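You operate a simulated robot arm through the tools that you are given. There is no shell and no other tool. Be economical: measure what you need, move in short steps, check, and stop when the job is done.

The job below is to be done with a simulated robot arm. You get a single attempt, and the scene is never put back.

JOB
Put the small purple bobbin on the gold sheet. Then put the small cream bobbin on top of the cedar block on the grey workbench. Then take the small orange bobbin and leave it on top of the black weight on the grey workbench. The order counts.
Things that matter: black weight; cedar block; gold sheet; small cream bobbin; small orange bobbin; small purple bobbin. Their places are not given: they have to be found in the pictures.

Only the result counts: the job must be done as asked and must still hold three seconds after the hand-in. Knocking over, shifting, dropping, spilling or breaking anything else fails it. Flat cloth is picked up by pressing the open fingertips on it (5 to 10 N) and closing them slowly along it; thin cloth reads only 2 to 8 mm in the jaws.

ROBOT AND FRAMES
A 6-joint arm with a two-finger parallel gripper, fixed in place. Base frame: the origin is at the foot of the arm, x ahead of it, y to its left, z up; the work surface is at about z = 0. Readings come in mm, degrees, newtons and seconds.
With the tool pointing down near the work surface it reaches from about 180 to 460 mm from the base axis. Its first joint turns from -70.0 to 70.0 degrees. Payload 1.9 kg.
The tool frame sits at the grasp point between the pads (the TCP): z along the fingers, y along the line on which they close. The tips reach 23 mm beyond it. The gripper opens to 94 mm. The fingers are 38 mm wide and 10 mm thick; the gripper's body (54 by 96 mm) begins 39 mm behind the TCP.
Orientation is that of the tool frame in the base frame, as a unit quaternion [x, y, z, w]. With the fingers straight down and closing along the base's y, the tool's x points along the base's -x, its y along +y and its z along -z.

CONTROLS
- The arm moves only by the tool step_arm. Its argument "steps" is text: rows parted by semicolons, each of 6 numbers parted by spaces: the shift along the tool's x, y, z in mm, then the turn, a rotation vector about the tool's x, y, z in degrees. In form: dx dy dz ax ay az; .... A call has 1 to 12 rows; each row shifts and turns the commanded pose from where the row before left it, along the tool's axes as they then stand. "grip" is the gripper command, from -1 (shut) to 1 (fully open), values between in proportion, set as the call begins (left out, the last holds). A row lasts 0.2 s, in which the tool goes at most 50 mm and 8.6 degrees; a call with a longer step from one row to the next is refused whole, and so is a gripper value outside its range. Where a pose cannot be reached the arm comes as near as it can. A force on the tool above 40 N (or 10 N above the force at the start of the call, whichever is more), or a blocked arm, ends the call early, and 0.2 s more pass. Each finger travels about 108 mm/s and halts on what it meets, pressing with about 42 N; the grip force reading is that of the motor and also rises with nothing between the fingers. The clock runs only during rows and for 0.2 s after the last one: add rows that do not move to give the fingers time. The reply holds the time, the measured pose of the TCP, the force on the tool along the base axes, the opening and the grip force, in the units named above and with some noise, with the torque about the TCP (base axes, N m) and any sound that the robot's microphone picked up, and new pictures: "pictures" is both (left out), scene, wrist or none.
- Cameras (640 x 400 px; columns grow to the right, rows downward): "scene" is fixed at [58.3, 308.4, 447.3]; the picture's right is [-0.84, -0.54, 0.00], its down [-0.25, 0.40, -0.88] and it looks along [0.48, -0.74, -0.47] (base axes); focal length 332 px, centre (320, 200). "wrist" rides on the gripper at [86, 16, -75] in the tool frame; the picture's right is [-0.18, 0.98, 0.00], its down [-0.58, -0.11, -0.81] and it looks along [-0.79, -0.15, 0.59] (tool axes); focal length 243 px, centre (320, 200).
- measure_at(camera, pixels): for up to 12 pixels [column, row] of the newest picture of that camera ("zoom" is the newest enlarged one), the place [x, y, z] in the base frame of the surface seen there, good to about 3 mm, but the place of the scene camera against the robot may be out by one fixed shift of up to 25 mm in any direction. The clock stands still meanwhile.
- zoom(camera, box): a new picture of the part [left, top, right, bottom] of that camera's present view, enlarged. The clock stands still meanwhile.
- finish_job(): hands the job in; it is judged then, once.

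Keep the steps short. Do not move on a guess: measure, check each grasp and each placing, and mend mistakes. In all there are 80 turns and 200 pictures (those below and enlarged ones count). Leave the gripper open and the arm clear of the work at the hand-in unless told otherwise, and finish with a single line.

The tools are called after ">>>" by a JSON object that holds its "api" and its "payload". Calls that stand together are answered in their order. step_arm: Moves the arm, as the interface text tells. Its arguments: {"type":"object","properties":{"steps":{"type":"string"},"grip":{"type":"number"},"pictures":{"type":"string","enum":["both","scene","wrist","none"]}},"required":["steps"]} The other tools are called the same way: measure_at (camera, pixels) gives the place of the surface under pixels of a picture; zoom (camera, box) takes an enlarged picture of a part of a camera's view; finish_job () hands the job in.

At the start:

```text
t: 0.0
tool_pos: [249.7, -167.4, 275.5]
orientation: [0.0, 1.0, 0.0, 0.002]
wrist_force: [0.3, 0.1, -0.3]
torque: [0.01, -0.02, -0.01]
width: 94.1
grip_force: 0.0
```

scene: 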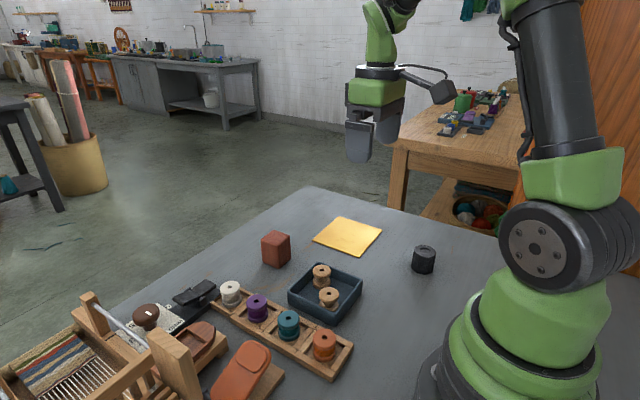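
wrist: 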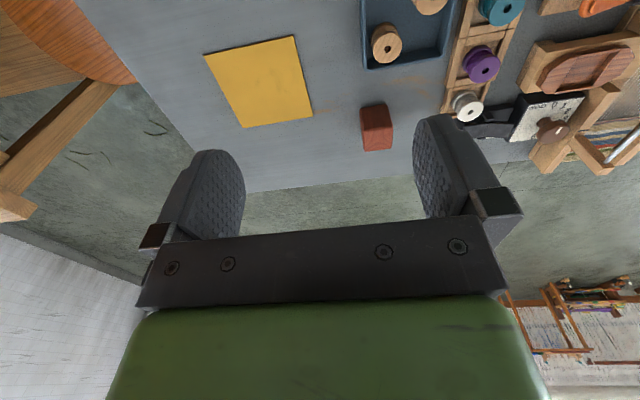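

I see the bobbins in a wooden rack (cream, purple, teal, orange), a red-brown block, a gold sheet and a black weight. First I zoom in and measure.

>>> {"api": "zoom", "payload": {"camera": "scene", "box": [180, 200, 460, 390]}}

>>> {"api": "measure_at", "payload": {"camera": "scene", "pixels": [[231, 286], [257, 299], [289, 316], [325, 334], [276, 236], [348, 236], [423, 249], [244, 306], [273, 324], [275, 255], [348, 363], [423, 265]]}}

>>> {"api": "measure_at", "payload": {"camera": "wrist", "pixels": [[482, 60], [466, 101], [500, 5], [375, 112], [260, 80], [205, 54], [294, 36], [312, 116], [243, 127], [386, 40]]}}

```text
2.11 times, centred on (320, 295) of scene
```

zoom: 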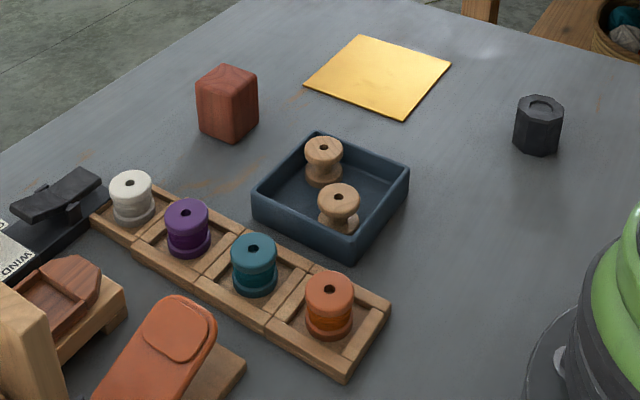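

```text
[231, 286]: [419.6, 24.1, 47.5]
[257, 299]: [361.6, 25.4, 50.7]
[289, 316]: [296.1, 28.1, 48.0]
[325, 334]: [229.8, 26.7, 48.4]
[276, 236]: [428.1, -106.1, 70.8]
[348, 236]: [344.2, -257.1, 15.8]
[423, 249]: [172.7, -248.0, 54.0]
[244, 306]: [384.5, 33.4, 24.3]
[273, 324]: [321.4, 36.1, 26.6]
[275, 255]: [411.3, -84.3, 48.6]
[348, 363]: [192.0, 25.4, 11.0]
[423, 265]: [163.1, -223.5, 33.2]
```

```text
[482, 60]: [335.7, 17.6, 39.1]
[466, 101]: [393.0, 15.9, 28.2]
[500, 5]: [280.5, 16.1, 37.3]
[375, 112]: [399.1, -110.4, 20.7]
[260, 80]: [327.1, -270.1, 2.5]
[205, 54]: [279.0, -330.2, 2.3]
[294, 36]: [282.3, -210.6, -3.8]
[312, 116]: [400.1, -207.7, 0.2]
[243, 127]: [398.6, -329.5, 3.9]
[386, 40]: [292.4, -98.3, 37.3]
```

The scene camera is offset from the wrist readings. I check how tall the loom and other neighbours are, and move above the purple bobbin at height ~170 to measure it more closely.

>>> {"api": "measure_at", "payload": {"camera": "scene", "pixels": [[165, 335], [88, 298], [146, 315], [195, 290], [250, 355], [205, 335], [318, 240], [380, 234], [344, 254], [344, 218], [423, 246], [276, 238]]}}

>>> {"api": "step_arm", "payload": {"steps": "-22 46 20 0 0 0;-23 46 20 0 0 0;-22 46 20 0 0 0;-23 46 20 0 0 0;0 0 20 0 0 0;0 0 0 0 0 0", "grip": 1}}

```text
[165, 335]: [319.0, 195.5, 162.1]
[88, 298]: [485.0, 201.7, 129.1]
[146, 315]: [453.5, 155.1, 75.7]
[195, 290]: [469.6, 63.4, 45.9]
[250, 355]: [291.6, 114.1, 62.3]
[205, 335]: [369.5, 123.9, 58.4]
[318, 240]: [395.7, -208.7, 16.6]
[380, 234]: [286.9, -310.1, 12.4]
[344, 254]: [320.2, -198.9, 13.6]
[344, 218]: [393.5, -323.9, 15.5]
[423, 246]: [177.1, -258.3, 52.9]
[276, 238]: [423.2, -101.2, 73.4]
```

```text
refused: row 1 steps farther than a row can; nothing moved
```

The rows were too long, so I use smaller ones.

>>> {"api": "step_arm", "payload": {"steps": "-15 31 17 0 0 0;-15 31 17 0 0 0;-15 31 17 0 0 0;-15 31 17 0 0 0;-15 30 17 0 0 0;-15 30 17 0 0 0;0 0 0 0 0 0", "grip": 1}}

```text
t: 1.6
tool_pos: [343.5, 18.6, 170.5]
orientation: [0.001, 1.0, 0.001, 0.001]
wrist_force: [0.8, -1.3, -0.6]
torque: [0.03, -0.03, 0.0]
width: 93.9
grip_force: 0.1
```

scene: 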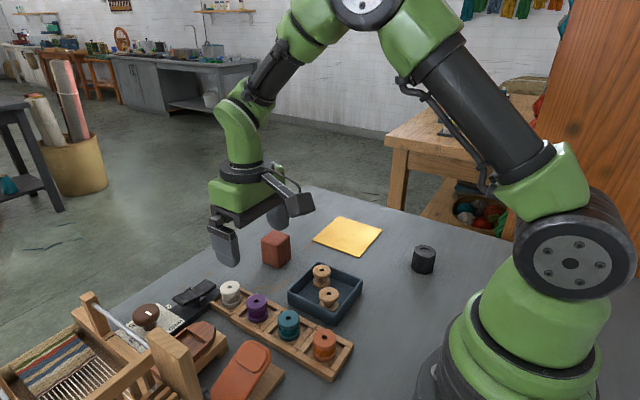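
wrist: 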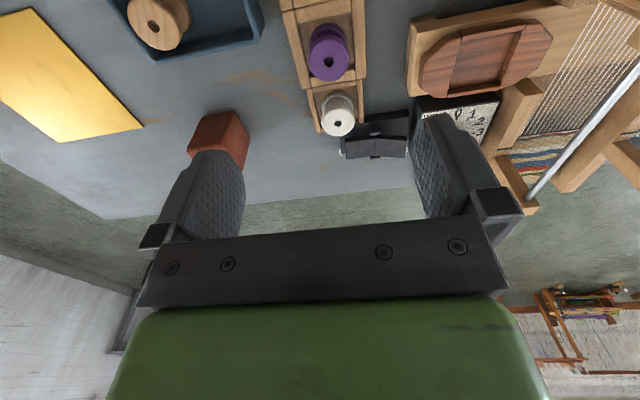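

>>> {"api": "zoom", "payload": {"camera": "wrist", "box": [260, 0, 420, 150]}}

>>> {"api": "measure_at", "payload": {"camera": "wrist", "pixels": [[320, 60], [311, 60], [348, 60], [330, 75], [328, 45], [337, 122], [323, 120], [355, 120], [360, 60], [301, 70], [285, 40], [393, 40]]}}

```text
2.67 times, centred on (340, 75) of wrist
```

zoom: 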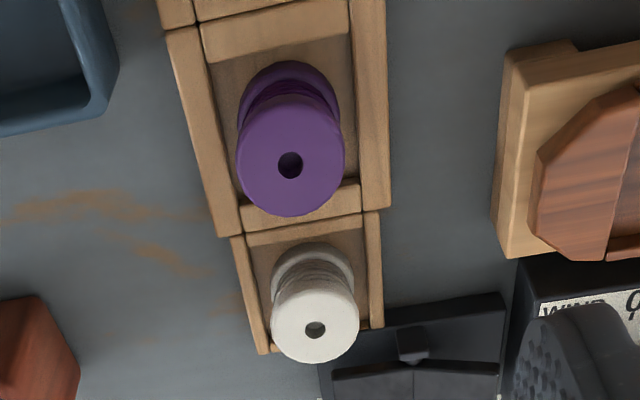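

```text
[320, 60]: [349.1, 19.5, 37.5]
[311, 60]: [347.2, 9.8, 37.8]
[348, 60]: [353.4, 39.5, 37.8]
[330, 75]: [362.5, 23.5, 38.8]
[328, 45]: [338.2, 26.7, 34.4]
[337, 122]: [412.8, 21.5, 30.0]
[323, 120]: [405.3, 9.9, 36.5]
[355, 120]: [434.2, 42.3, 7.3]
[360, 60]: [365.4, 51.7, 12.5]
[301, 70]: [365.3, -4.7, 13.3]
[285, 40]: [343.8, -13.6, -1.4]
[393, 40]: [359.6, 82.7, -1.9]
```

Purple's top is at about (350, 24.5, 38) and the rails are at z≈13. I set the opening to ~62 mm and descend to z≈75, then re-check.

>>> {"api": "step_arm", "payload": {"steps": "-6.5 6 15 0 0 0;0 0 25 0 0 0;0 0 25 0 0 0;0 0 25 0 0 0;0 0 5 0 0 0;0 0 0 0 0 0", "grip": 0.32}}

```text
t: 3.0
tool_pos: [348.5, 21.6, 76.3]
orientation: [0.0, 1.0, -0.001, 0.002]
wrist_force: [0.9, 0.3, -0.8]
torque: [-0.02, 0.01, -0.01]
width: 61.9
grip_force: 0.0
```

scene: 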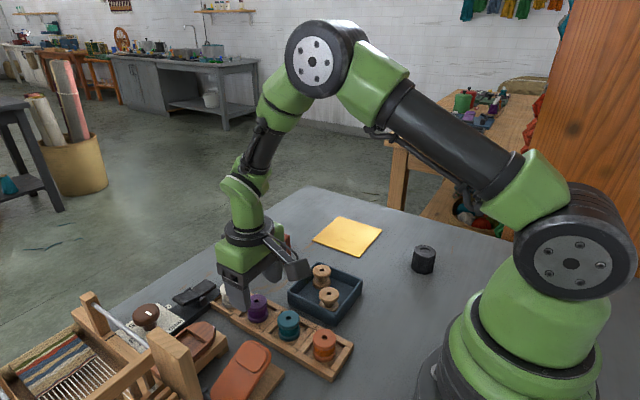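
wrist: 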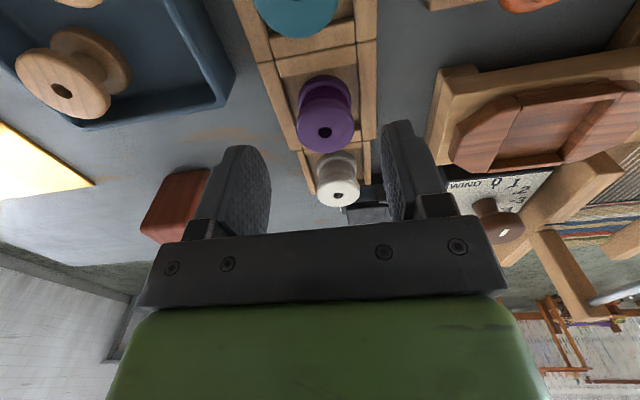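

>>> {"api": "measure_at", "payload": {"camera": "wrist", "pixels": [[299, 125], [351, 125], [325, 108], [325, 148], [318, 195], [358, 195], [338, 204], [325, 122], [284, 90], [293, 85], [357, 85], [340, 183]]}}

>>> {"api": "zoom", "payload": {"camera": "wrist", "box": [240, 50, 420, 220]}}

```text
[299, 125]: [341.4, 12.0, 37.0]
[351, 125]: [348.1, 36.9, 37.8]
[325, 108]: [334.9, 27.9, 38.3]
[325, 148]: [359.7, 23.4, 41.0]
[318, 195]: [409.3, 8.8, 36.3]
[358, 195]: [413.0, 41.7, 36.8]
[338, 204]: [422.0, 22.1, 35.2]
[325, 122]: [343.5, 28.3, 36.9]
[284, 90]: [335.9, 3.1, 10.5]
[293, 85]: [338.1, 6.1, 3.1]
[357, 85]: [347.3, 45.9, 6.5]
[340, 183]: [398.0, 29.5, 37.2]
```

```text
2.35 times, centred on (330, 135) of wrist
```

zoom: 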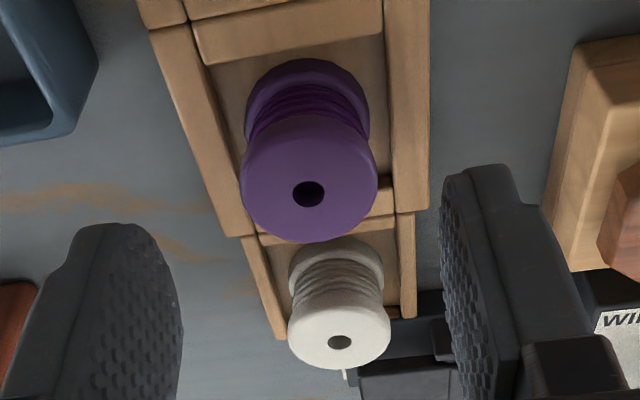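

Purple's centre is ~(348, 25), its base ~z 4 and top 38. I descend to TCP z≈41 (tips at z≈18, above the rails).

>>> {"api": "step_arm", "payload": {"steps": "0 2.5 12 0 0 0;0 0 12 0 0 0;0 0 10 0 0 0;0 0 0 0 0 0", "pictures": "wrist"}}

```text
t: 4.0
tool_pos: [348.3, 23.7, 44.2]
orientation: [0.0, 1.0, -0.001, 0.002]
wrist_force: [-0.1, -0.6, -0.1]
torque: [0.01, -0.01, 0.01]
width: 62.0
grip_force: 0.1
```

wrist: 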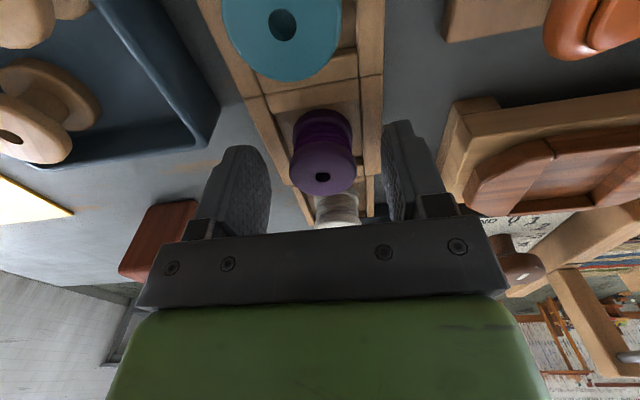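

The fingers straddle the purple bobbin. I go 3 mm lower and close.

>>> {"api": "step_arm", "payload": {"steps": "0 0.5 3 0 0 0;0 0 0 0 0 0", "pictures": "none"}}

>>> {"api": "step_arm", "payload": {"steps": "0 0 0 0 0 0;0 0 0 0 0 0;0 0 0 0 0 0", "grip": -1, "pictures": "wrist"}}

```text
t: 4.6
tool_pos: [346.1, 24.0, 40.4]
orientation: [0.0, 1.0, 0.0, 0.002]
wrist_force: [0.7, 0.3, 0.7]
torque: [-0.01, -0.02, 0.0]
width: 62.1
grip_force: 0.1
```

```text
t: 5.4
tool_pos: [348.1, 24.5, 39.2]
orientation: [0.0, 1.0, 0.0, 0.002]
wrist_force: [-0.1, 0.6, 0.3]
torque: [-0.01, -0.03, 0.0]
width: 32.1
grip_force: 41.4
```

wrist: 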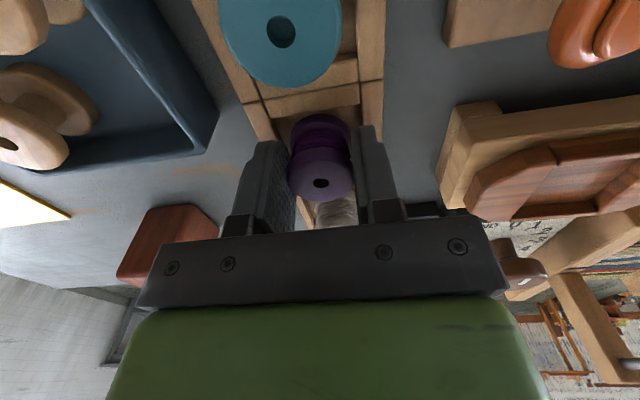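

It is held, 32 mm wide. I lift straight up.

>>> {"api": "step_arm", "payload": {"steps": "0 0 -15 0 0 0;0 0 -25 0 0 0;0 0 -30 0 0 0;0 0 -30 0 0 0;0 0 0 0 0 0"}}

```text
t: 6.6
tool_pos: [349.0, 23.5, 141.3]
orientation: [0.0, 1.0, -0.001, 0.002]
wrist_force: [0.0, 1.0, 0.0]
torque: [0.0, 0.0, 0.02]
width: 0.0
grip_force: 42.1
```

scene: 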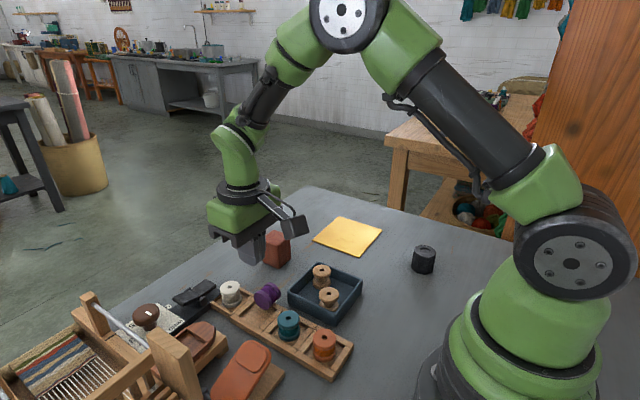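
wrist: 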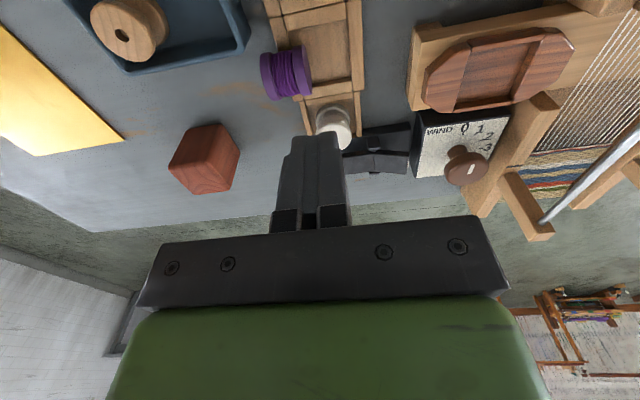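

The bobbin slipped out: the width reads 0 and it is lying beside the rack at wrist (285, 75). Let me take a closer look before regrasping.

>>> {"api": "zoom", "payload": {"camera": "wrist", "box": [230, 0, 390, 160]}}

>>> {"api": "zoom", "payload": {"camera": "scene", "box": [210, 260, 350, 350]}}

>>> {"api": "measure_at", "payload": {"camera": "wrist", "pixels": [[264, 75], [285, 60], [285, 72], [285, 90], [304, 70], [272, 55], [270, 100], [298, 48], [308, 92], [255, 80], [333, 120], [325, 60]]}}

```text
2.50 times, centred on (310, 80) of wrist
```

zoom: 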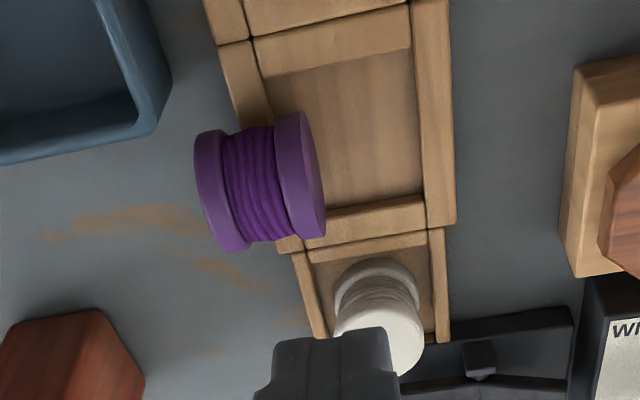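

```text
4.44 times, centred on (280, 305) of scene
```

zoom: 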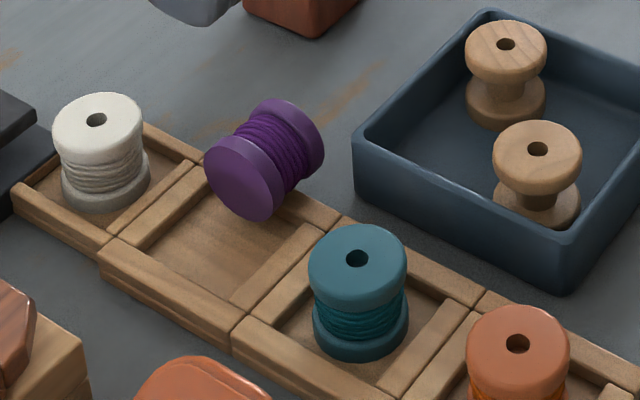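

```text
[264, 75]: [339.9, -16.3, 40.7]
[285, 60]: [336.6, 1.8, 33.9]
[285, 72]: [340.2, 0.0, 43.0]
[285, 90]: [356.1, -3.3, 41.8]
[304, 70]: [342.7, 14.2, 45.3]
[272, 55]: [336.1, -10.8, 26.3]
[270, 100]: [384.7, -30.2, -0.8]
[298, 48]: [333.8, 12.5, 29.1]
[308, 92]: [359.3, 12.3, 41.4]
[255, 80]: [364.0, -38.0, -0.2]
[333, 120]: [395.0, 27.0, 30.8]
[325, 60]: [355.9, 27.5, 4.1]
```

The purple bobbin now lies across the rail with its axis roughly along y, about (346, -1, 28). Plan:
1. Yaw the tool 90° and grip across the diameter, so the fingers cover both flanges.
2. Tilt the tool later to set the bobbin upright.

First I yaw in the air.

>>> {"api": "step_arm", "payload": {"steps": "0 -12 0 0 0 0;1 -12 0 0 0 0;0 0 0 0 0 -8.2;0 0 0 0 0 -8.2;0 0 0 0 0 -8.2;0 0 0 0 0 -8.2;0 0 0 0 0 -8.2;0 0 0 0 0 -8.2;0 0 0 0 0 -8.2;0 0 0 0 0 -8.2;0 0 0 0 0 -8.2;0 0 0 0 0 -8.2", "grip": 0.2, "pictures": "none"}}

>>> {"api": "step_arm", "payload": {"steps": "0 0 0 0 0 -8;0 0 20 0 0 0;0 0 20 0 0 0;0 0 0 0 0 0"}}

```text
t: 9.2
tool_pos: [345.7, 0.8, 141.4]
orientation: [-0.657, 0.754, -0.002, 0.001]
wrist_force: [-0.3, 0.3, -0.7]
torque: [0.01, -0.01, 0.0]
width: 56.3
grip_force: 0.1
```

```text
t: 10.2
tool_pos: [347.4, 2.1, 102.7]
orientation: [0.708, -0.706, 0.001, -0.001]
wrist_force: [-0.5, 0.1, -0.5]
torque: [0.0, 0.0, -0.03]
width: 56.1
grip_force: 0.1
```

scene: 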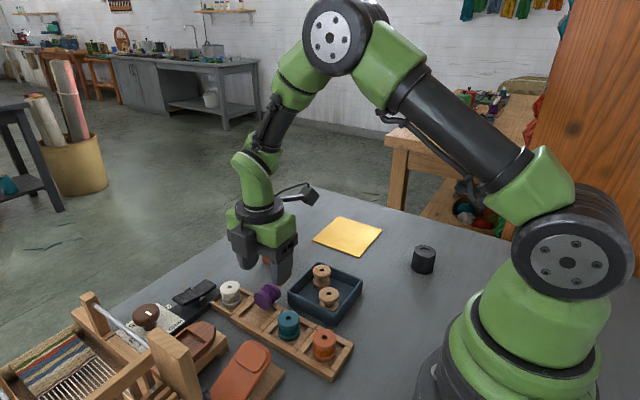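
wrist: 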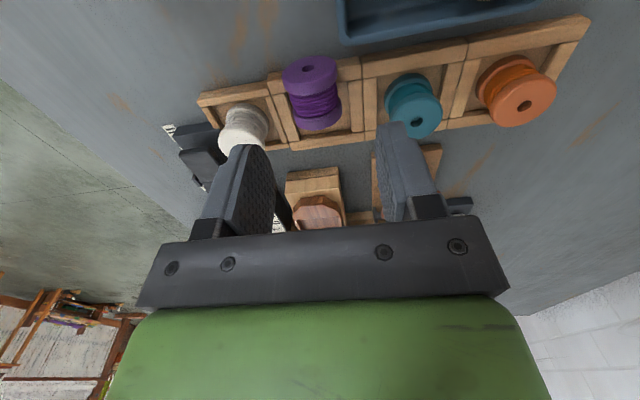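

>>> {"api": "measure_at", "payload": {"camera": "wrist", "pixels": [[284, 77], [337, 72], [310, 66], [296, 120], [340, 115], [318, 122], [316, 103], [312, 85], [222, 125], [415, 95], [355, 35], [275, 85]]}}

>>> {"api": "zoom", "payload": {"camera": "wrist", "box": [220, 20, 420, 160]}}

```text
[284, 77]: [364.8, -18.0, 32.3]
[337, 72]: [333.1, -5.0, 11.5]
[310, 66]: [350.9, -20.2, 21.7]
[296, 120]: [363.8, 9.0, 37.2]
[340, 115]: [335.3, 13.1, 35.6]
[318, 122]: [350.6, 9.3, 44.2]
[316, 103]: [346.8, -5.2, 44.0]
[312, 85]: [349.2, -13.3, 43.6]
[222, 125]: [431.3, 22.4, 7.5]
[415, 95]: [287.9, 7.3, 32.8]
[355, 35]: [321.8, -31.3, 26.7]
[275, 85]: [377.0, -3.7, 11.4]
```

```text
2.86 times, centred on (320, 90) of wrist
```

zoom: 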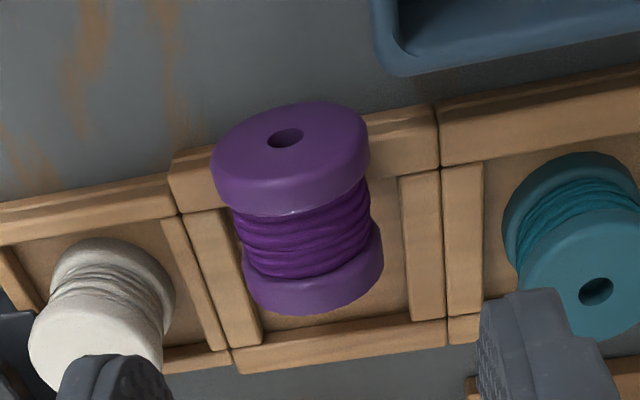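

Its centre is ~(350, -2) and its top z≈44. I descend to TCP z≈39 while watching the force.

>>> {"api": "step_arm", "payload": {"steps": "3 -2.5 20 0 0 0;0 0 20 0 0 0;0 0 12 0 0 0;0 0 8 0 0 0;0 0 0 0 0 0", "pictures": "wrist"}}

```text
t: 11.4
tool_pos: [348.1, -2.0, 41.0]
orientation: [0.707, -0.707, 0.001, -0.001]
wrist_force: [0.1, 0.6, -0.5]
torque: [0.0, -0.02, -0.04]
width: 56.3
grip_force: 0.2
```

wrist: 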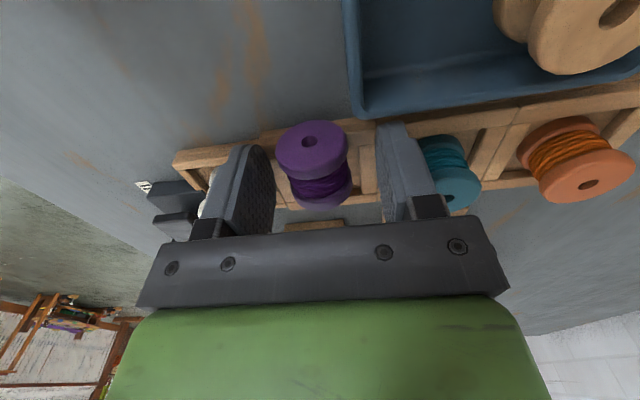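

>>> {"api": "step_arm", "payload": {"steps": "0 0 1 0 0 0;0 0 0 0 0 0;0 0 0 0 0 0", "grip": -1, "pictures": "wrist"}}

>>> {"api": "step_arm", "payload": {"steps": "0 0 -4 0 0 0;0 0 -4 0 0 0;0 0 0 0 0 0", "pictures": "wrist"}}

```text
t: 12.2
tool_pos: [349.0, -1.8, 39.3]
orientation: [-0.707, 0.707, -0.002, 0.001]
wrist_force: [-2.5, 0.6, 10.5]
torque: [-0.04, 0.03, 0.01]
width: 31.5
grip_force: 41.8
```

wrist: 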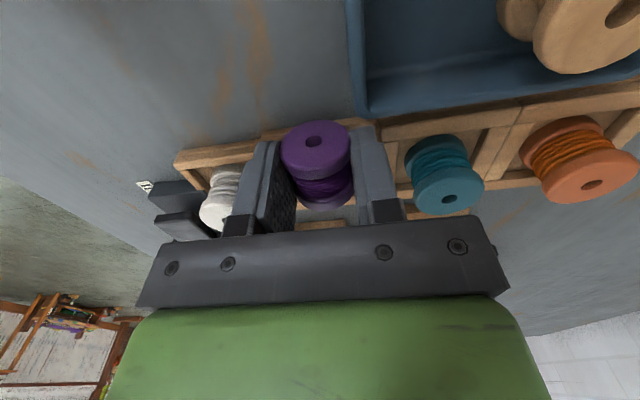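

```text
t: 13.0
tool_pos: [348.1, -2.4, 48.9]
orientation: [-0.707, 0.707, -0.001, 0.001]
wrist_force: [0.5, 0.8, 0.9]
torque: [0.02, -0.01, -0.02]
width: 31.3
grip_force: 41.9
```

wrist: 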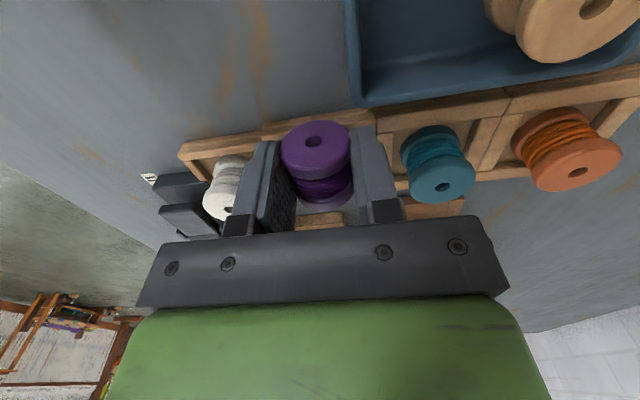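

It is held so far. I keep lifting slowly and check for slip.

>>> {"api": "step_arm", "payload": {"steps": "0 0 -6 0 0 0;0 0 -6 0 0 0;0 0 -6 0 0 0;0 0 -6 0 0 0;0 0 -6 0 0 0;0 0 0 0 0 0"}}

```text
t: 14.4
tool_pos: [348.6, -1.3, 77.5]
orientation: [0.708, -0.707, 0.001, 0.0]
wrist_force: [0.1, -0.6, -0.4]
torque: [-0.03, -0.04, 0.0]
width: 31.8
grip_force: 42.4
```

scene: 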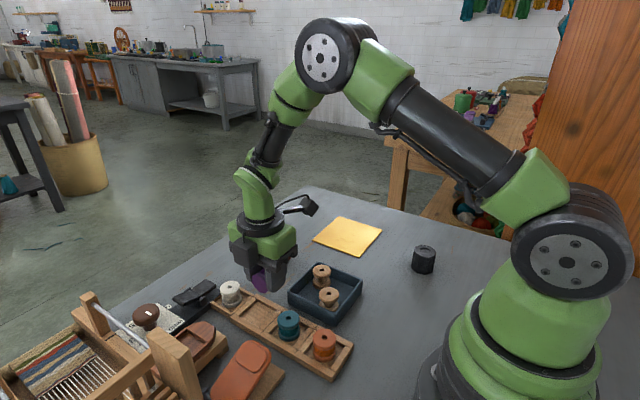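
wrist: 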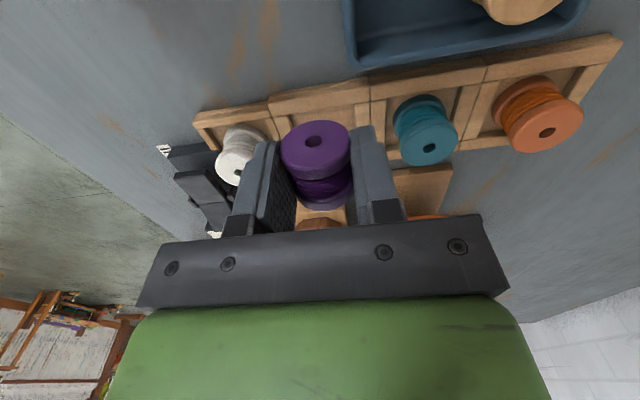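

It holds steady. I lift to z≈150 and carry it toward the gold sheet.

>>> {"api": "step_arm", "payload": {"steps": "0 0 -12 0 0 0;0 0 -18 0 0 0;0 0 -18 0 0 0;0 0 -18 0 0 0;0 0 -8 0 0 0;0 0 0 0 0 0", "pictures": "none"}}

>>> {"api": "step_arm", "payload": {"steps": "12 0 0 0 0 0;24 0 0 0 0 0;26 0 0 0 0 0;27 0 0 0 0 0;27 0 0 0 0 0;27 0 0 0 0 0;27 0 0 0 0 0;27 0 0 0 0 0;27 0 0 0 0 0;26 4 0 0 0 0;20 4 0 0 0 0;0 0 0 0 0 0"}}

```text
t: 15.8
tool_pos: [348.6, -4.2, 151.3]
orientation: [-0.707, 0.707, -0.001, 0.001]
wrist_force: [0.4, 0.0, -0.1]
torque: [0.02, 0.04, 0.01]
width: 31.5
grip_force: 42.0
```

```text
t: 18.4
tool_pos: [341.1, -269.5, 150.8]
orientation: [0.707, -0.707, 0.001, -0.002]
wrist_force: [-0.5, -0.5, -0.2]
torque: [0.0, 0.01, 0.02]
width: 31.5
grip_force: 42.1
```

scene: 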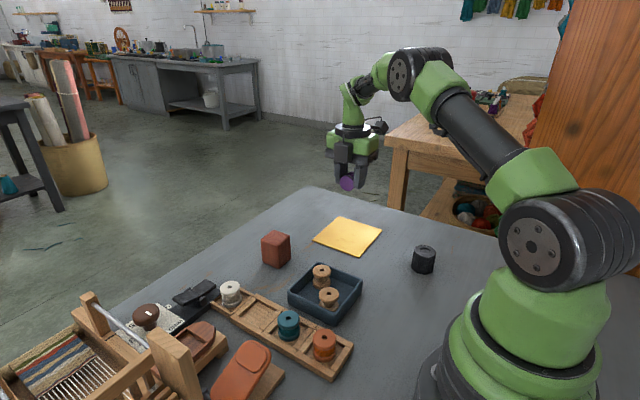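
wrist: 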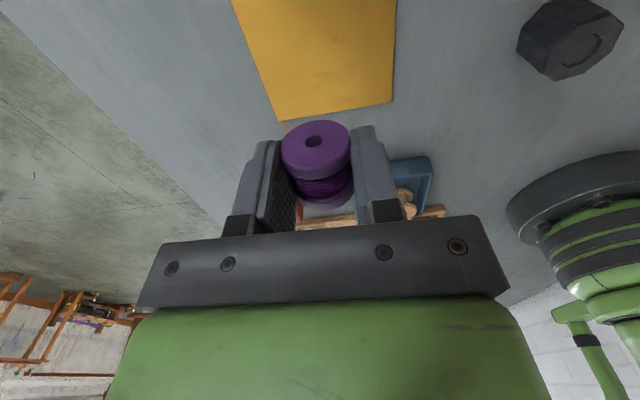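

The sheet and the weight are visible, so I measure them. Then I tilt the tool about its y in the air.

>>> {"api": "measure_at", "payload": {"camera": "wrist", "pixels": [[281, 118], [391, 101], [260, 60], [395, 30], [330, 60], [585, 22], [545, 22], [610, 15], [575, 60], [575, 5], [313, 142]]}}

>>> {"api": "step_arm", "payload": {"steps": "0 0 0 0 5 0;0 0 0 0 8 0;0 0 0 0 8 0;0 0 0 0 8 0;0 0 0 0 8 0;0 0 0 0 8 0;0 0 0 0 8 0;0 0 0 0 8 0;0 0 0 0 0 0"}}

```text
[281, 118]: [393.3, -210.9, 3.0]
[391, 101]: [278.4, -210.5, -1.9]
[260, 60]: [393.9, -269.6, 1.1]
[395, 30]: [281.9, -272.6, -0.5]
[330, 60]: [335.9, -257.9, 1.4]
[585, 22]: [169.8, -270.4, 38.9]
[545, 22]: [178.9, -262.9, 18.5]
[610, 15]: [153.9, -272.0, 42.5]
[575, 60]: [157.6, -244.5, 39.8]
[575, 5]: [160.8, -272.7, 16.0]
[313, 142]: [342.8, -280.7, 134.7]
```

```text
t: 20.4
tool_pos: [341.8, -272.7, 152.9]
orientation: [-0.609, 0.609, -0.361, -0.358]
wrist_force: [-0.2, -0.4, 0.4]
torque: [0.03, -0.01, 0.03]
width: 31.6
grip_force: 41.4
```

scene: 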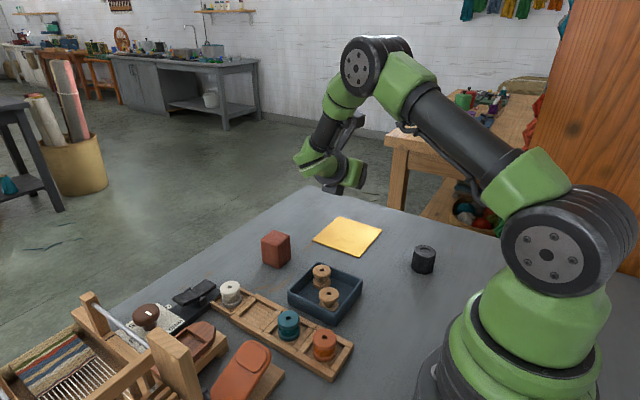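
wrist: 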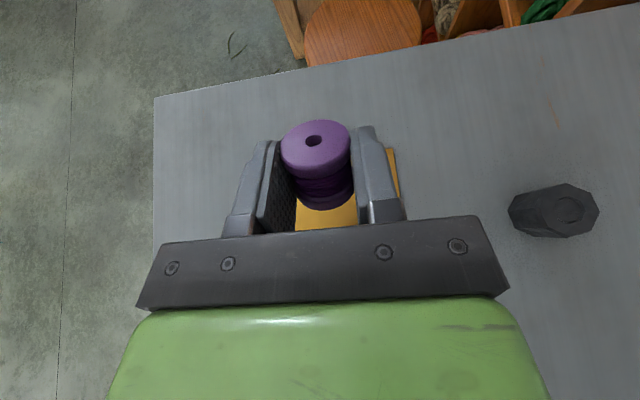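

The tilt is 61°. I lower along base -z (tool dx -0.875, dz +0.485 per mm), first 60 mm, then look.

>>> {"api": "step_arm", "payload": {"steps": "-17.5 0 9.7 0 0 0;-17.5 0 9.7 0 0 0;-17.5 0 9.7 0 0 0;0 0 0 0 0 0"}}

```text
t: 21.4
tool_pos: [341.5, -272.6, 93.4]
orientation: [-0.609, 0.609, -0.361, -0.358]
wrist_force: [0.1, -0.9, -0.6]
torque: [-0.01, -0.03, 0.01]
width: 31.6
grip_force: 41.8
```

scene: 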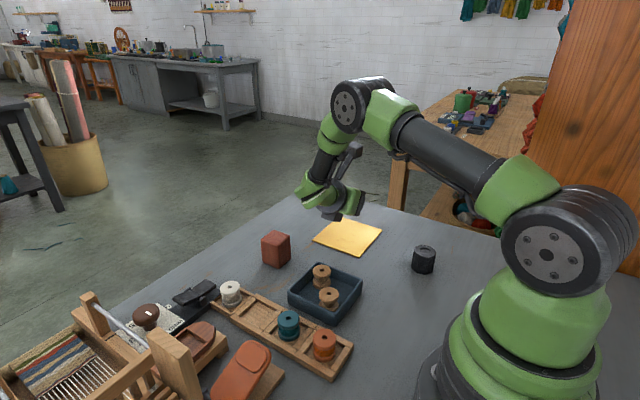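
wrist: 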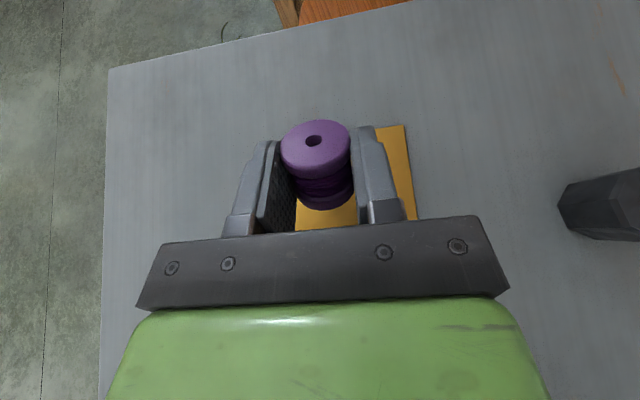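

>>> {"api": "step_arm", "payload": {"steps": "-17.5 0 9.7 0 0 0;-14 0 7.8 0 0 0;-8.75 0 4.85 0 0 0;0 0 0 0 0 0"}}

```text
t: 22.4
tool_pos: [340.9, -272.7, 47.0]
orientation: [-0.609, 0.609, -0.36, -0.358]
wrist_force: [0.2, -0.9, -0.9]
torque: [0.02, 0.02, 0.03]
width: 31.6
grip_force: 42.1
```

scene: 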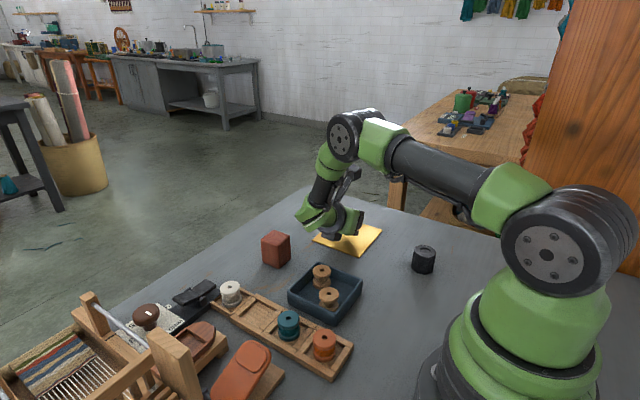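
wrist: 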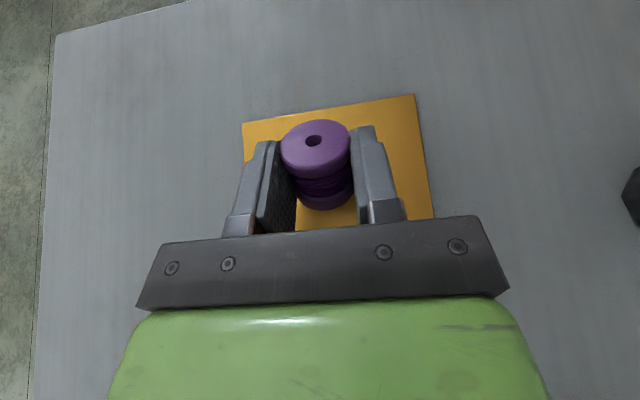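

Clear so far. I lower gently until contact.

>>> {"api": "step_arm", "payload": {"steps": "-4.4 0 2.4 0 0 0;-4.4 0 2.4 0 0 0;0 0 0 0 0 0", "pictures": "none"}}

>>> {"api": "step_arm", "payload": {"steps": "-1.3 0 0.7 0 0 0;-1.3 0 0.7 0 0 0;0 0 0 0 0 0", "pictures": "wrist"}}

```text
t: 23.2
tool_pos: [341.2, -272.7, 36.4]
orientation: [0.609, -0.609, 0.36, 0.358]
wrist_force: [-0.2, 0.1, 0.0]
torque: [0.02, 0.01, -0.02]
width: 31.6
grip_force: 42.2
```

```text
t: 24.0
tool_pos: [340.7, -272.9, 33.3]
orientation: [0.609, -0.609, 0.361, 0.357]
wrist_force: [0.4, 0.7, 0.5]
torque: [0.02, 0.01, 0.01]
width: 31.5
grip_force: 42.4
```

wrist: 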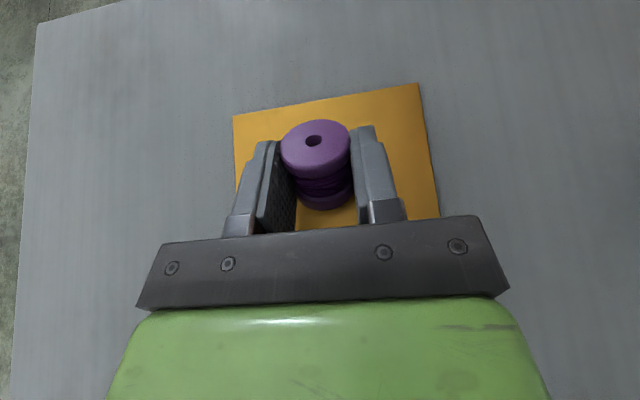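

>>> {"api": "step_arm", "payload": {"steps": "-1.3 0 0.7 0 0 0;-1.3 0 0.7 0 0 0;0 0 0 0 0 0", "pictures": "none"}}

>>> {"api": "step_arm", "payload": {"steps": "-0.9 0 0.5 0 0 0;0 0 0 0 0 0", "pictures": "wrist"}}

```text
t: 24.8
tool_pos: [340.0, -272.5, 31.3]
orientation: [-0.608, 0.61, -0.361, -0.358]
wrist_force: [-3.9, 0.0, 12.4]
torque: [-0.21, 0.26, -0.05]
width: 31.5
grip_force: 42.3
```

```text
t: 25.4
tool_pos: [341.8, -272.6, 30.1]
orientation: [-0.607, 0.61, -0.362, -0.359]
wrist_force: [-6.1, -0.7, 31.0]
torque: [-0.42, 0.37, -0.15]
width: 31.7
grip_force: 42.0
```

wrist: 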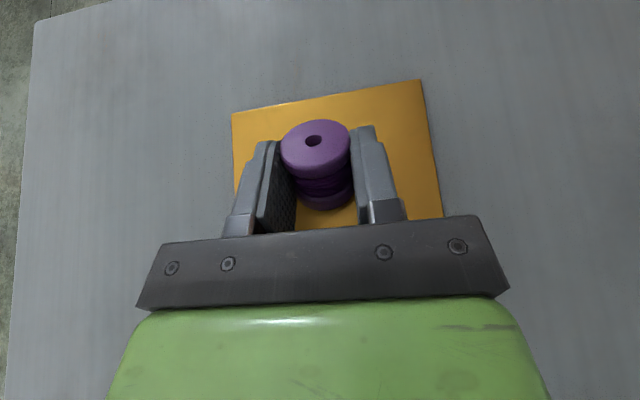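

Contact is made at 31 N. I back off ~1 mm to unload, then open slightly so the bobbin rocks onto its base.

>>> {"api": "step_arm", "payload": {"steps": "1.0 0 -0.55 0 0 0;0 0 0 0 0 0", "pictures": "none"}}

>>> {"api": "step_arm", "payload": {"steps": "0 0 0 0 0 0;0 0 0 0 0 0;0 0 0 0 0 0", "grip": -0.12}}

```text
t: 26.0
tool_pos: [341.6, -271.3, 30.7]
orientation: [-0.609, 0.609, -0.361, -0.358]
wrist_force: [0.3, -6.1, 21.4]
torque: [-0.44, 0.09, 0.05]
width: 31.7
grip_force: 41.8
```

```text
t: 26.8
tool_pos: [340.6, -271.2, 30.4]
orientation: [0.609, -0.609, 0.361, 0.358]
wrist_force: [6.5, 4.0, 20.9]
torque: [-0.13, 0.0, 0.14]
width: 39.7
grip_force: 0.2
```

scene: 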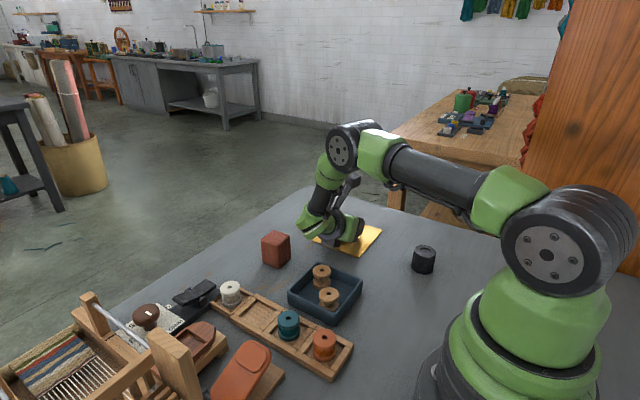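
wrist: 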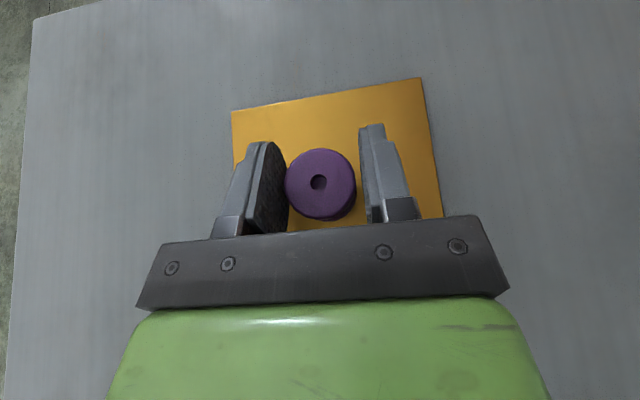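

The bobbin stands upright on the sheet. I unload the fingertips by 2 mm, open, then back out along the tool axis.

>>> {"api": "step_arm", "payload": {"steps": "1.75 0 -1 0 0 0;0 0 0 0 0 0", "pictures": "none"}}

>>> {"api": "step_arm", "payload": {"steps": "0 0 0 0 0 0;0 0 0 0 0 0;0 0 -12 0 0 0;0 0 -20 0 0 0;0 0 -20 0 0 0;0 0 0 0 0 0", "grip": 0.3}}

```text
t: 27.4
tool_pos: [339.4, -272.3, 30.4]
orientation: [0.61, -0.609, 0.358, 0.358]
wrist_force: [0.0, 0.2, 0.3]
torque: [0.01, -0.03, 0.02]
width: 41.2
grip_force: 0.1
```

```text
t: 28.8
tool_pos: [341.0, -228.2, 59.1]
orientation: [-0.609, 0.61, -0.36, -0.358]
wrist_force: [-0.1, -0.5, -0.5]
torque: [-0.04, -0.01, 0.02]
width: 61.2
grip_force: 0.0
```

scene: 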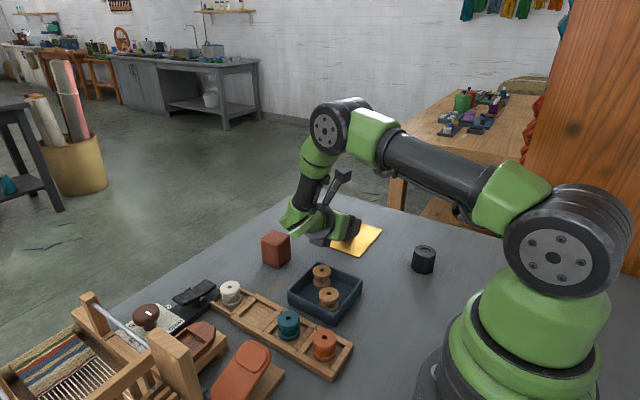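
wrist: 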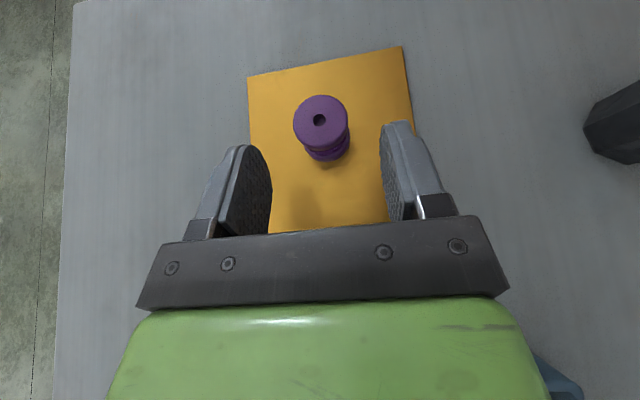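

Purple is standing upright on the sheet. I rise, untilt, and head for the cream bobbin.

>>> {"api": "step_arm", "payload": {"steps": "17.5 0 -9.7 0 0 0;26 0 -14.5 0 0 0;26 0 -14.5 0 0 0;17.5 0 -9.7 0 -5 0;0 0 0 0 -8 0;0 0 0 0 -8 0;0 0 0 0 -8 0;0 0 0 0 -8 0;0 0 0 0 -8 0;0 0 0 0 -8 0;0 0 0 0 -8 0;0 0 0 0 0 0"}}

```text
t: 31.4
tool_pos: [340.2, -227.2, 157.7]
orientation: [0.707, -0.707, 0.001, -0.001]
wrist_force: [-0.4, 0.2, -0.7]
torque: [-0.02, -0.01, 0.01]
width: 61.1
grip_force: 0.0
```

scene: 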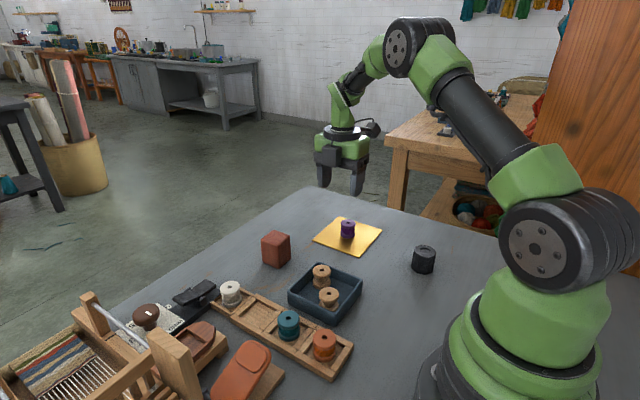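
wrist: 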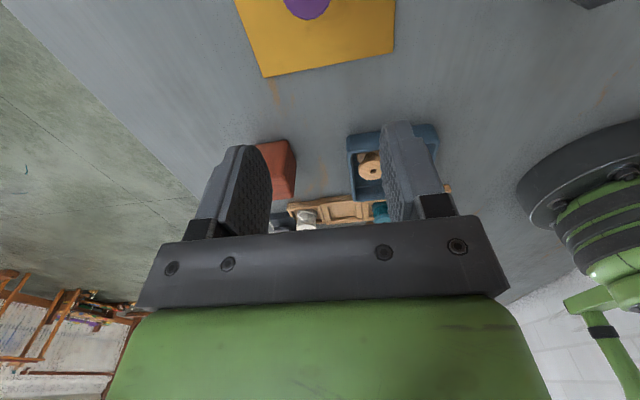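

Purple is well placed. I move to about (410, 22, 130) to look at the cream bobbin and its neighbours.

>>> {"api": "step_arm", "payload": {"steps": "-24 -7 0 0 0 0;-25 -7 0 0 0 0;-25 -7 0 0 0 0;-25 -7 0 0 0 0;-25 -7 0 0 0 0;-25 -7 0 0 0 0;-25 -7 0 0 0 0;-25 -7 0 0 0 0;-25 -7 0 0 0 0;-25 -7 0 0 0 0;0 0 14 0 0 0;0 0 14 0 0 0"}}

```text
t: 34.0
tool_pos: [411.6, 23.2, 127.4]
orientation: [0.707, -0.707, 0.001, -0.002]
wrist_force: [0.3, 1.1, -0.4]
torque: [-0.02, 0.0, -0.01]
width: 61.3
grip_force: 0.0
```

scene: 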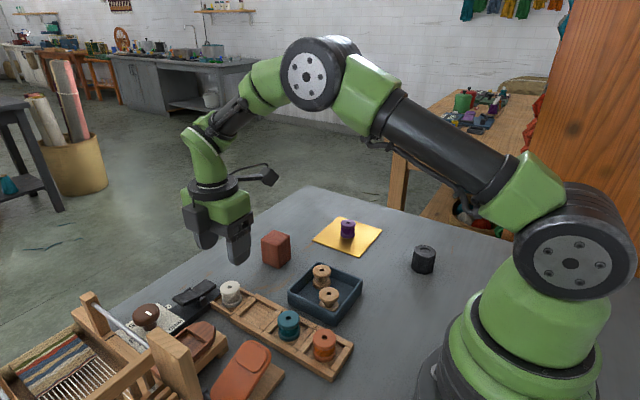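
wrist: 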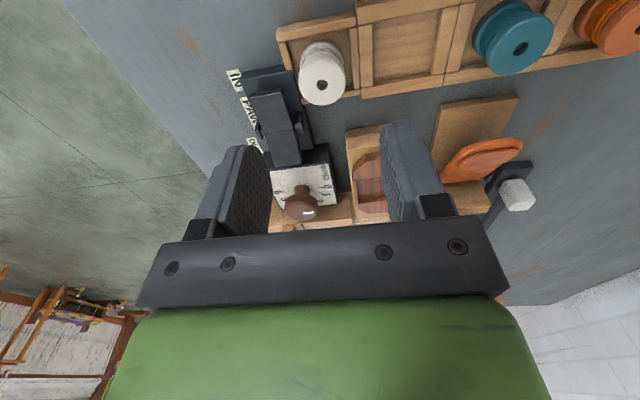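

>>> {"api": "zoom", "payload": {"camera": "wrist", "box": [220, 20, 400, 180]}}

>>> {"api": "measure_at", "payload": {"camera": "wrist", "pixels": [[300, 85], [343, 82], [322, 103], [321, 66], [322, 75], [283, 70], [270, 95], [290, 130], [281, 38], [353, 60], [285, 110], [310, 110]]}}

```text
2.50 times, centred on (310, 100) of wrist
```

zoom: 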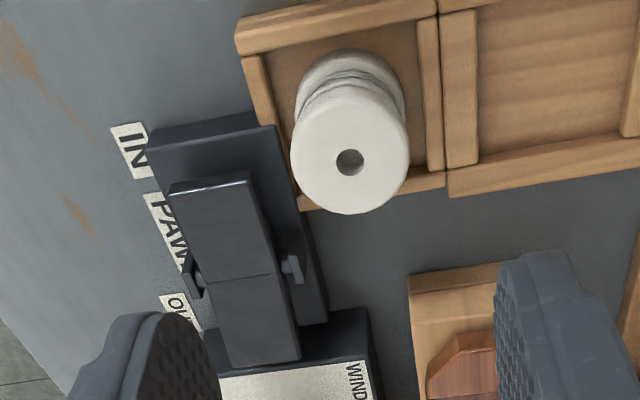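

```text
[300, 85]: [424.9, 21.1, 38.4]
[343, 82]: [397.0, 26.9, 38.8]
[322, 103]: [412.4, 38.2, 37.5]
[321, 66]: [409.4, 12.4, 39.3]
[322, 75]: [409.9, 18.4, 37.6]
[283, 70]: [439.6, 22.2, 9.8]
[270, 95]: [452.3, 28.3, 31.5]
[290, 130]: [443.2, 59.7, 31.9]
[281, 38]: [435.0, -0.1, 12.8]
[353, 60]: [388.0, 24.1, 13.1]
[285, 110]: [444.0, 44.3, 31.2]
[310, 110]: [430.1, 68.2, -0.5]
```

Cream's centre is ~(411, 25.5), diameter ~29. The lever beside it (x≥440, z≈32) blocks an x-closing grasp, so I yaw back to close along y, with TCP at x≈408.

>>> {"api": "step_arm", "payload": {"steps": "0 0 0 0 0 8.2;0 0 0 0 0 8.2;0 0 0 0 0 8.2;0 0 0 0 0 8.2;0 0 0 0 0 8.2;0 0 0 0 0 8.2;0 0 0 0 0 8.2;0 0 0 0 0 8.2;0 0 0 0 0 8.2;0 0 0 0 0 8.2;0 0 0 0 0 8;3 2 0 0 0 0", "grip": 0, "pictures": "none"}}

>>> {"api": "step_arm", "payload": {"steps": "0 0 20 0 0 0;0 0 20 0 0 0;0 0 15 0 0 0;0 0 0 0 0 0"}}

```text
t: 36.6
tool_pos: [407.0, 25.9, 130.5]
orientation: [0.001, 1.0, 0.0, 0.002]
wrist_force: [0.2, -0.2, 0.2]
torque: [0.01, 0.01, -0.02]
width: 47.0
grip_force: 0.1
```

```text
t: 37.6
tool_pos: [409.1, 24.4, 72.6]
orientation: [0.0, 1.0, 0.001, 0.002]
wrist_force: [-0.6, -0.5, -0.4]
torque: [-0.01, 0.01, 0.02]
width: 47.2
grip_force: 0.0
```

scene: 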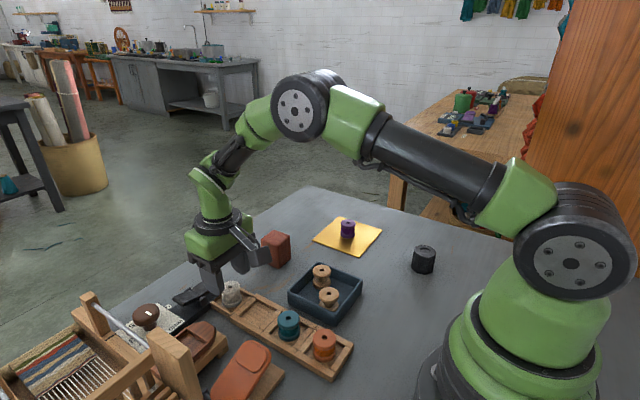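
wrist: 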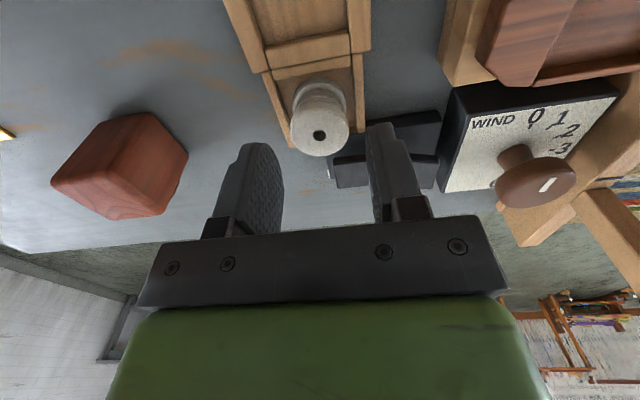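

>>> {"api": "measure_at", "payload": {"camera": "wrist", "pixels": [[360, 125], [335, 160], [425, 115], [400, 165], [348, 178], [425, 160], [440, 130], [90, 150], [130, 195], [150, 130], [65, 185], [297, 130]]}}

>>> {"api": "zoom", "payload": {"camera": "wrist", "box": [260, 60, 480, 220]}}

```text
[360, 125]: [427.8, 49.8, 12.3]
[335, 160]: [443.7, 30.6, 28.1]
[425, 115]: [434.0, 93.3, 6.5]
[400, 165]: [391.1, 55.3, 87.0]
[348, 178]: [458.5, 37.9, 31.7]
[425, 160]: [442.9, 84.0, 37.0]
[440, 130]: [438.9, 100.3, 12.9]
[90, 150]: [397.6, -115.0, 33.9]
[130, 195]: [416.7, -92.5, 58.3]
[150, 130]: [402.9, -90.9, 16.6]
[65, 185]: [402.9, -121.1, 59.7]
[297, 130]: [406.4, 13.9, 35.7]
```

```text
2.50 times, centred on (370, 140) of wrist
```

zoom: 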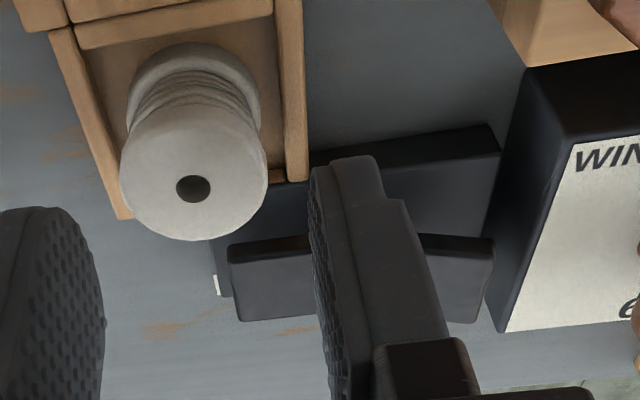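

Cream is centred at (320, 135), and the fingers stay at x≤427, clear of the lever at x≥443. I descend.

>>> {"api": "step_arm", "payload": {"steps": "0 0 12 0 0 0;0 0 12 0 0 0;0 0 9 0 0 0;0 0 0 0 0 0", "pictures": "wrist"}}

```text
t: 38.6
tool_pos: [409.2, 25.4, 39.8]
orientation: [0.0, 1.0, 0.0, 0.002]
wrist_force: [-0.1, 0.3, -0.3]
torque: [0.01, -0.02, -0.01]
width: 47.0
grip_force: 0.1
```

wrist: 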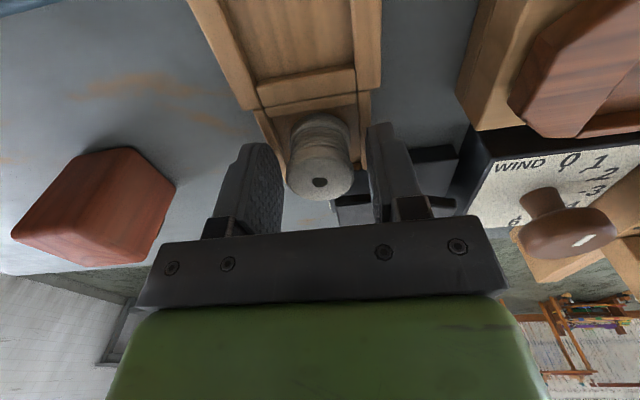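

>>> {"api": "step_arm", "payload": {"steps": "0 0 2 0 0 0;0 0 0 0 0 0", "pictures": "none"}}

>>> {"api": "step_arm", "payload": {"steps": "0 0 0 0 0 0;0 0 0 0 0 0;0 0 -2 0 0 0;0 0 -3 0 0 0;0 0 0 0 0 0", "grip": -1, "pictures": "wrist"}}

```text
t: 39.2
tool_pos: [408.3, 24.9, 39.5]
orientation: [0.0, 1.0, 0.0, 0.001]
wrist_force: [0.1, 0.9, -0.2]
torque: [0.01, -0.03, 0.0]
width: 47.3
grip_force: 0.0
```

```text
t: 40.4
tool_pos: [407.6, 24.9, 44.0]
orientation: [-0.001, 1.0, 0.0, 0.001]
wrist_force: [-0.9, -0.8, 0.6]
torque: [-0.02, -0.02, 0.02]
width: 32.1
grip_force: 41.5
```

wrist: 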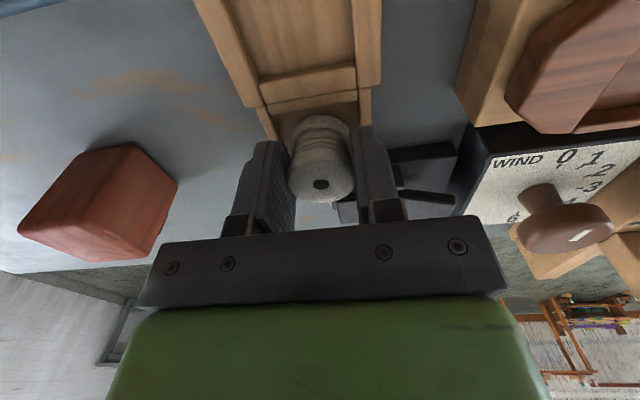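

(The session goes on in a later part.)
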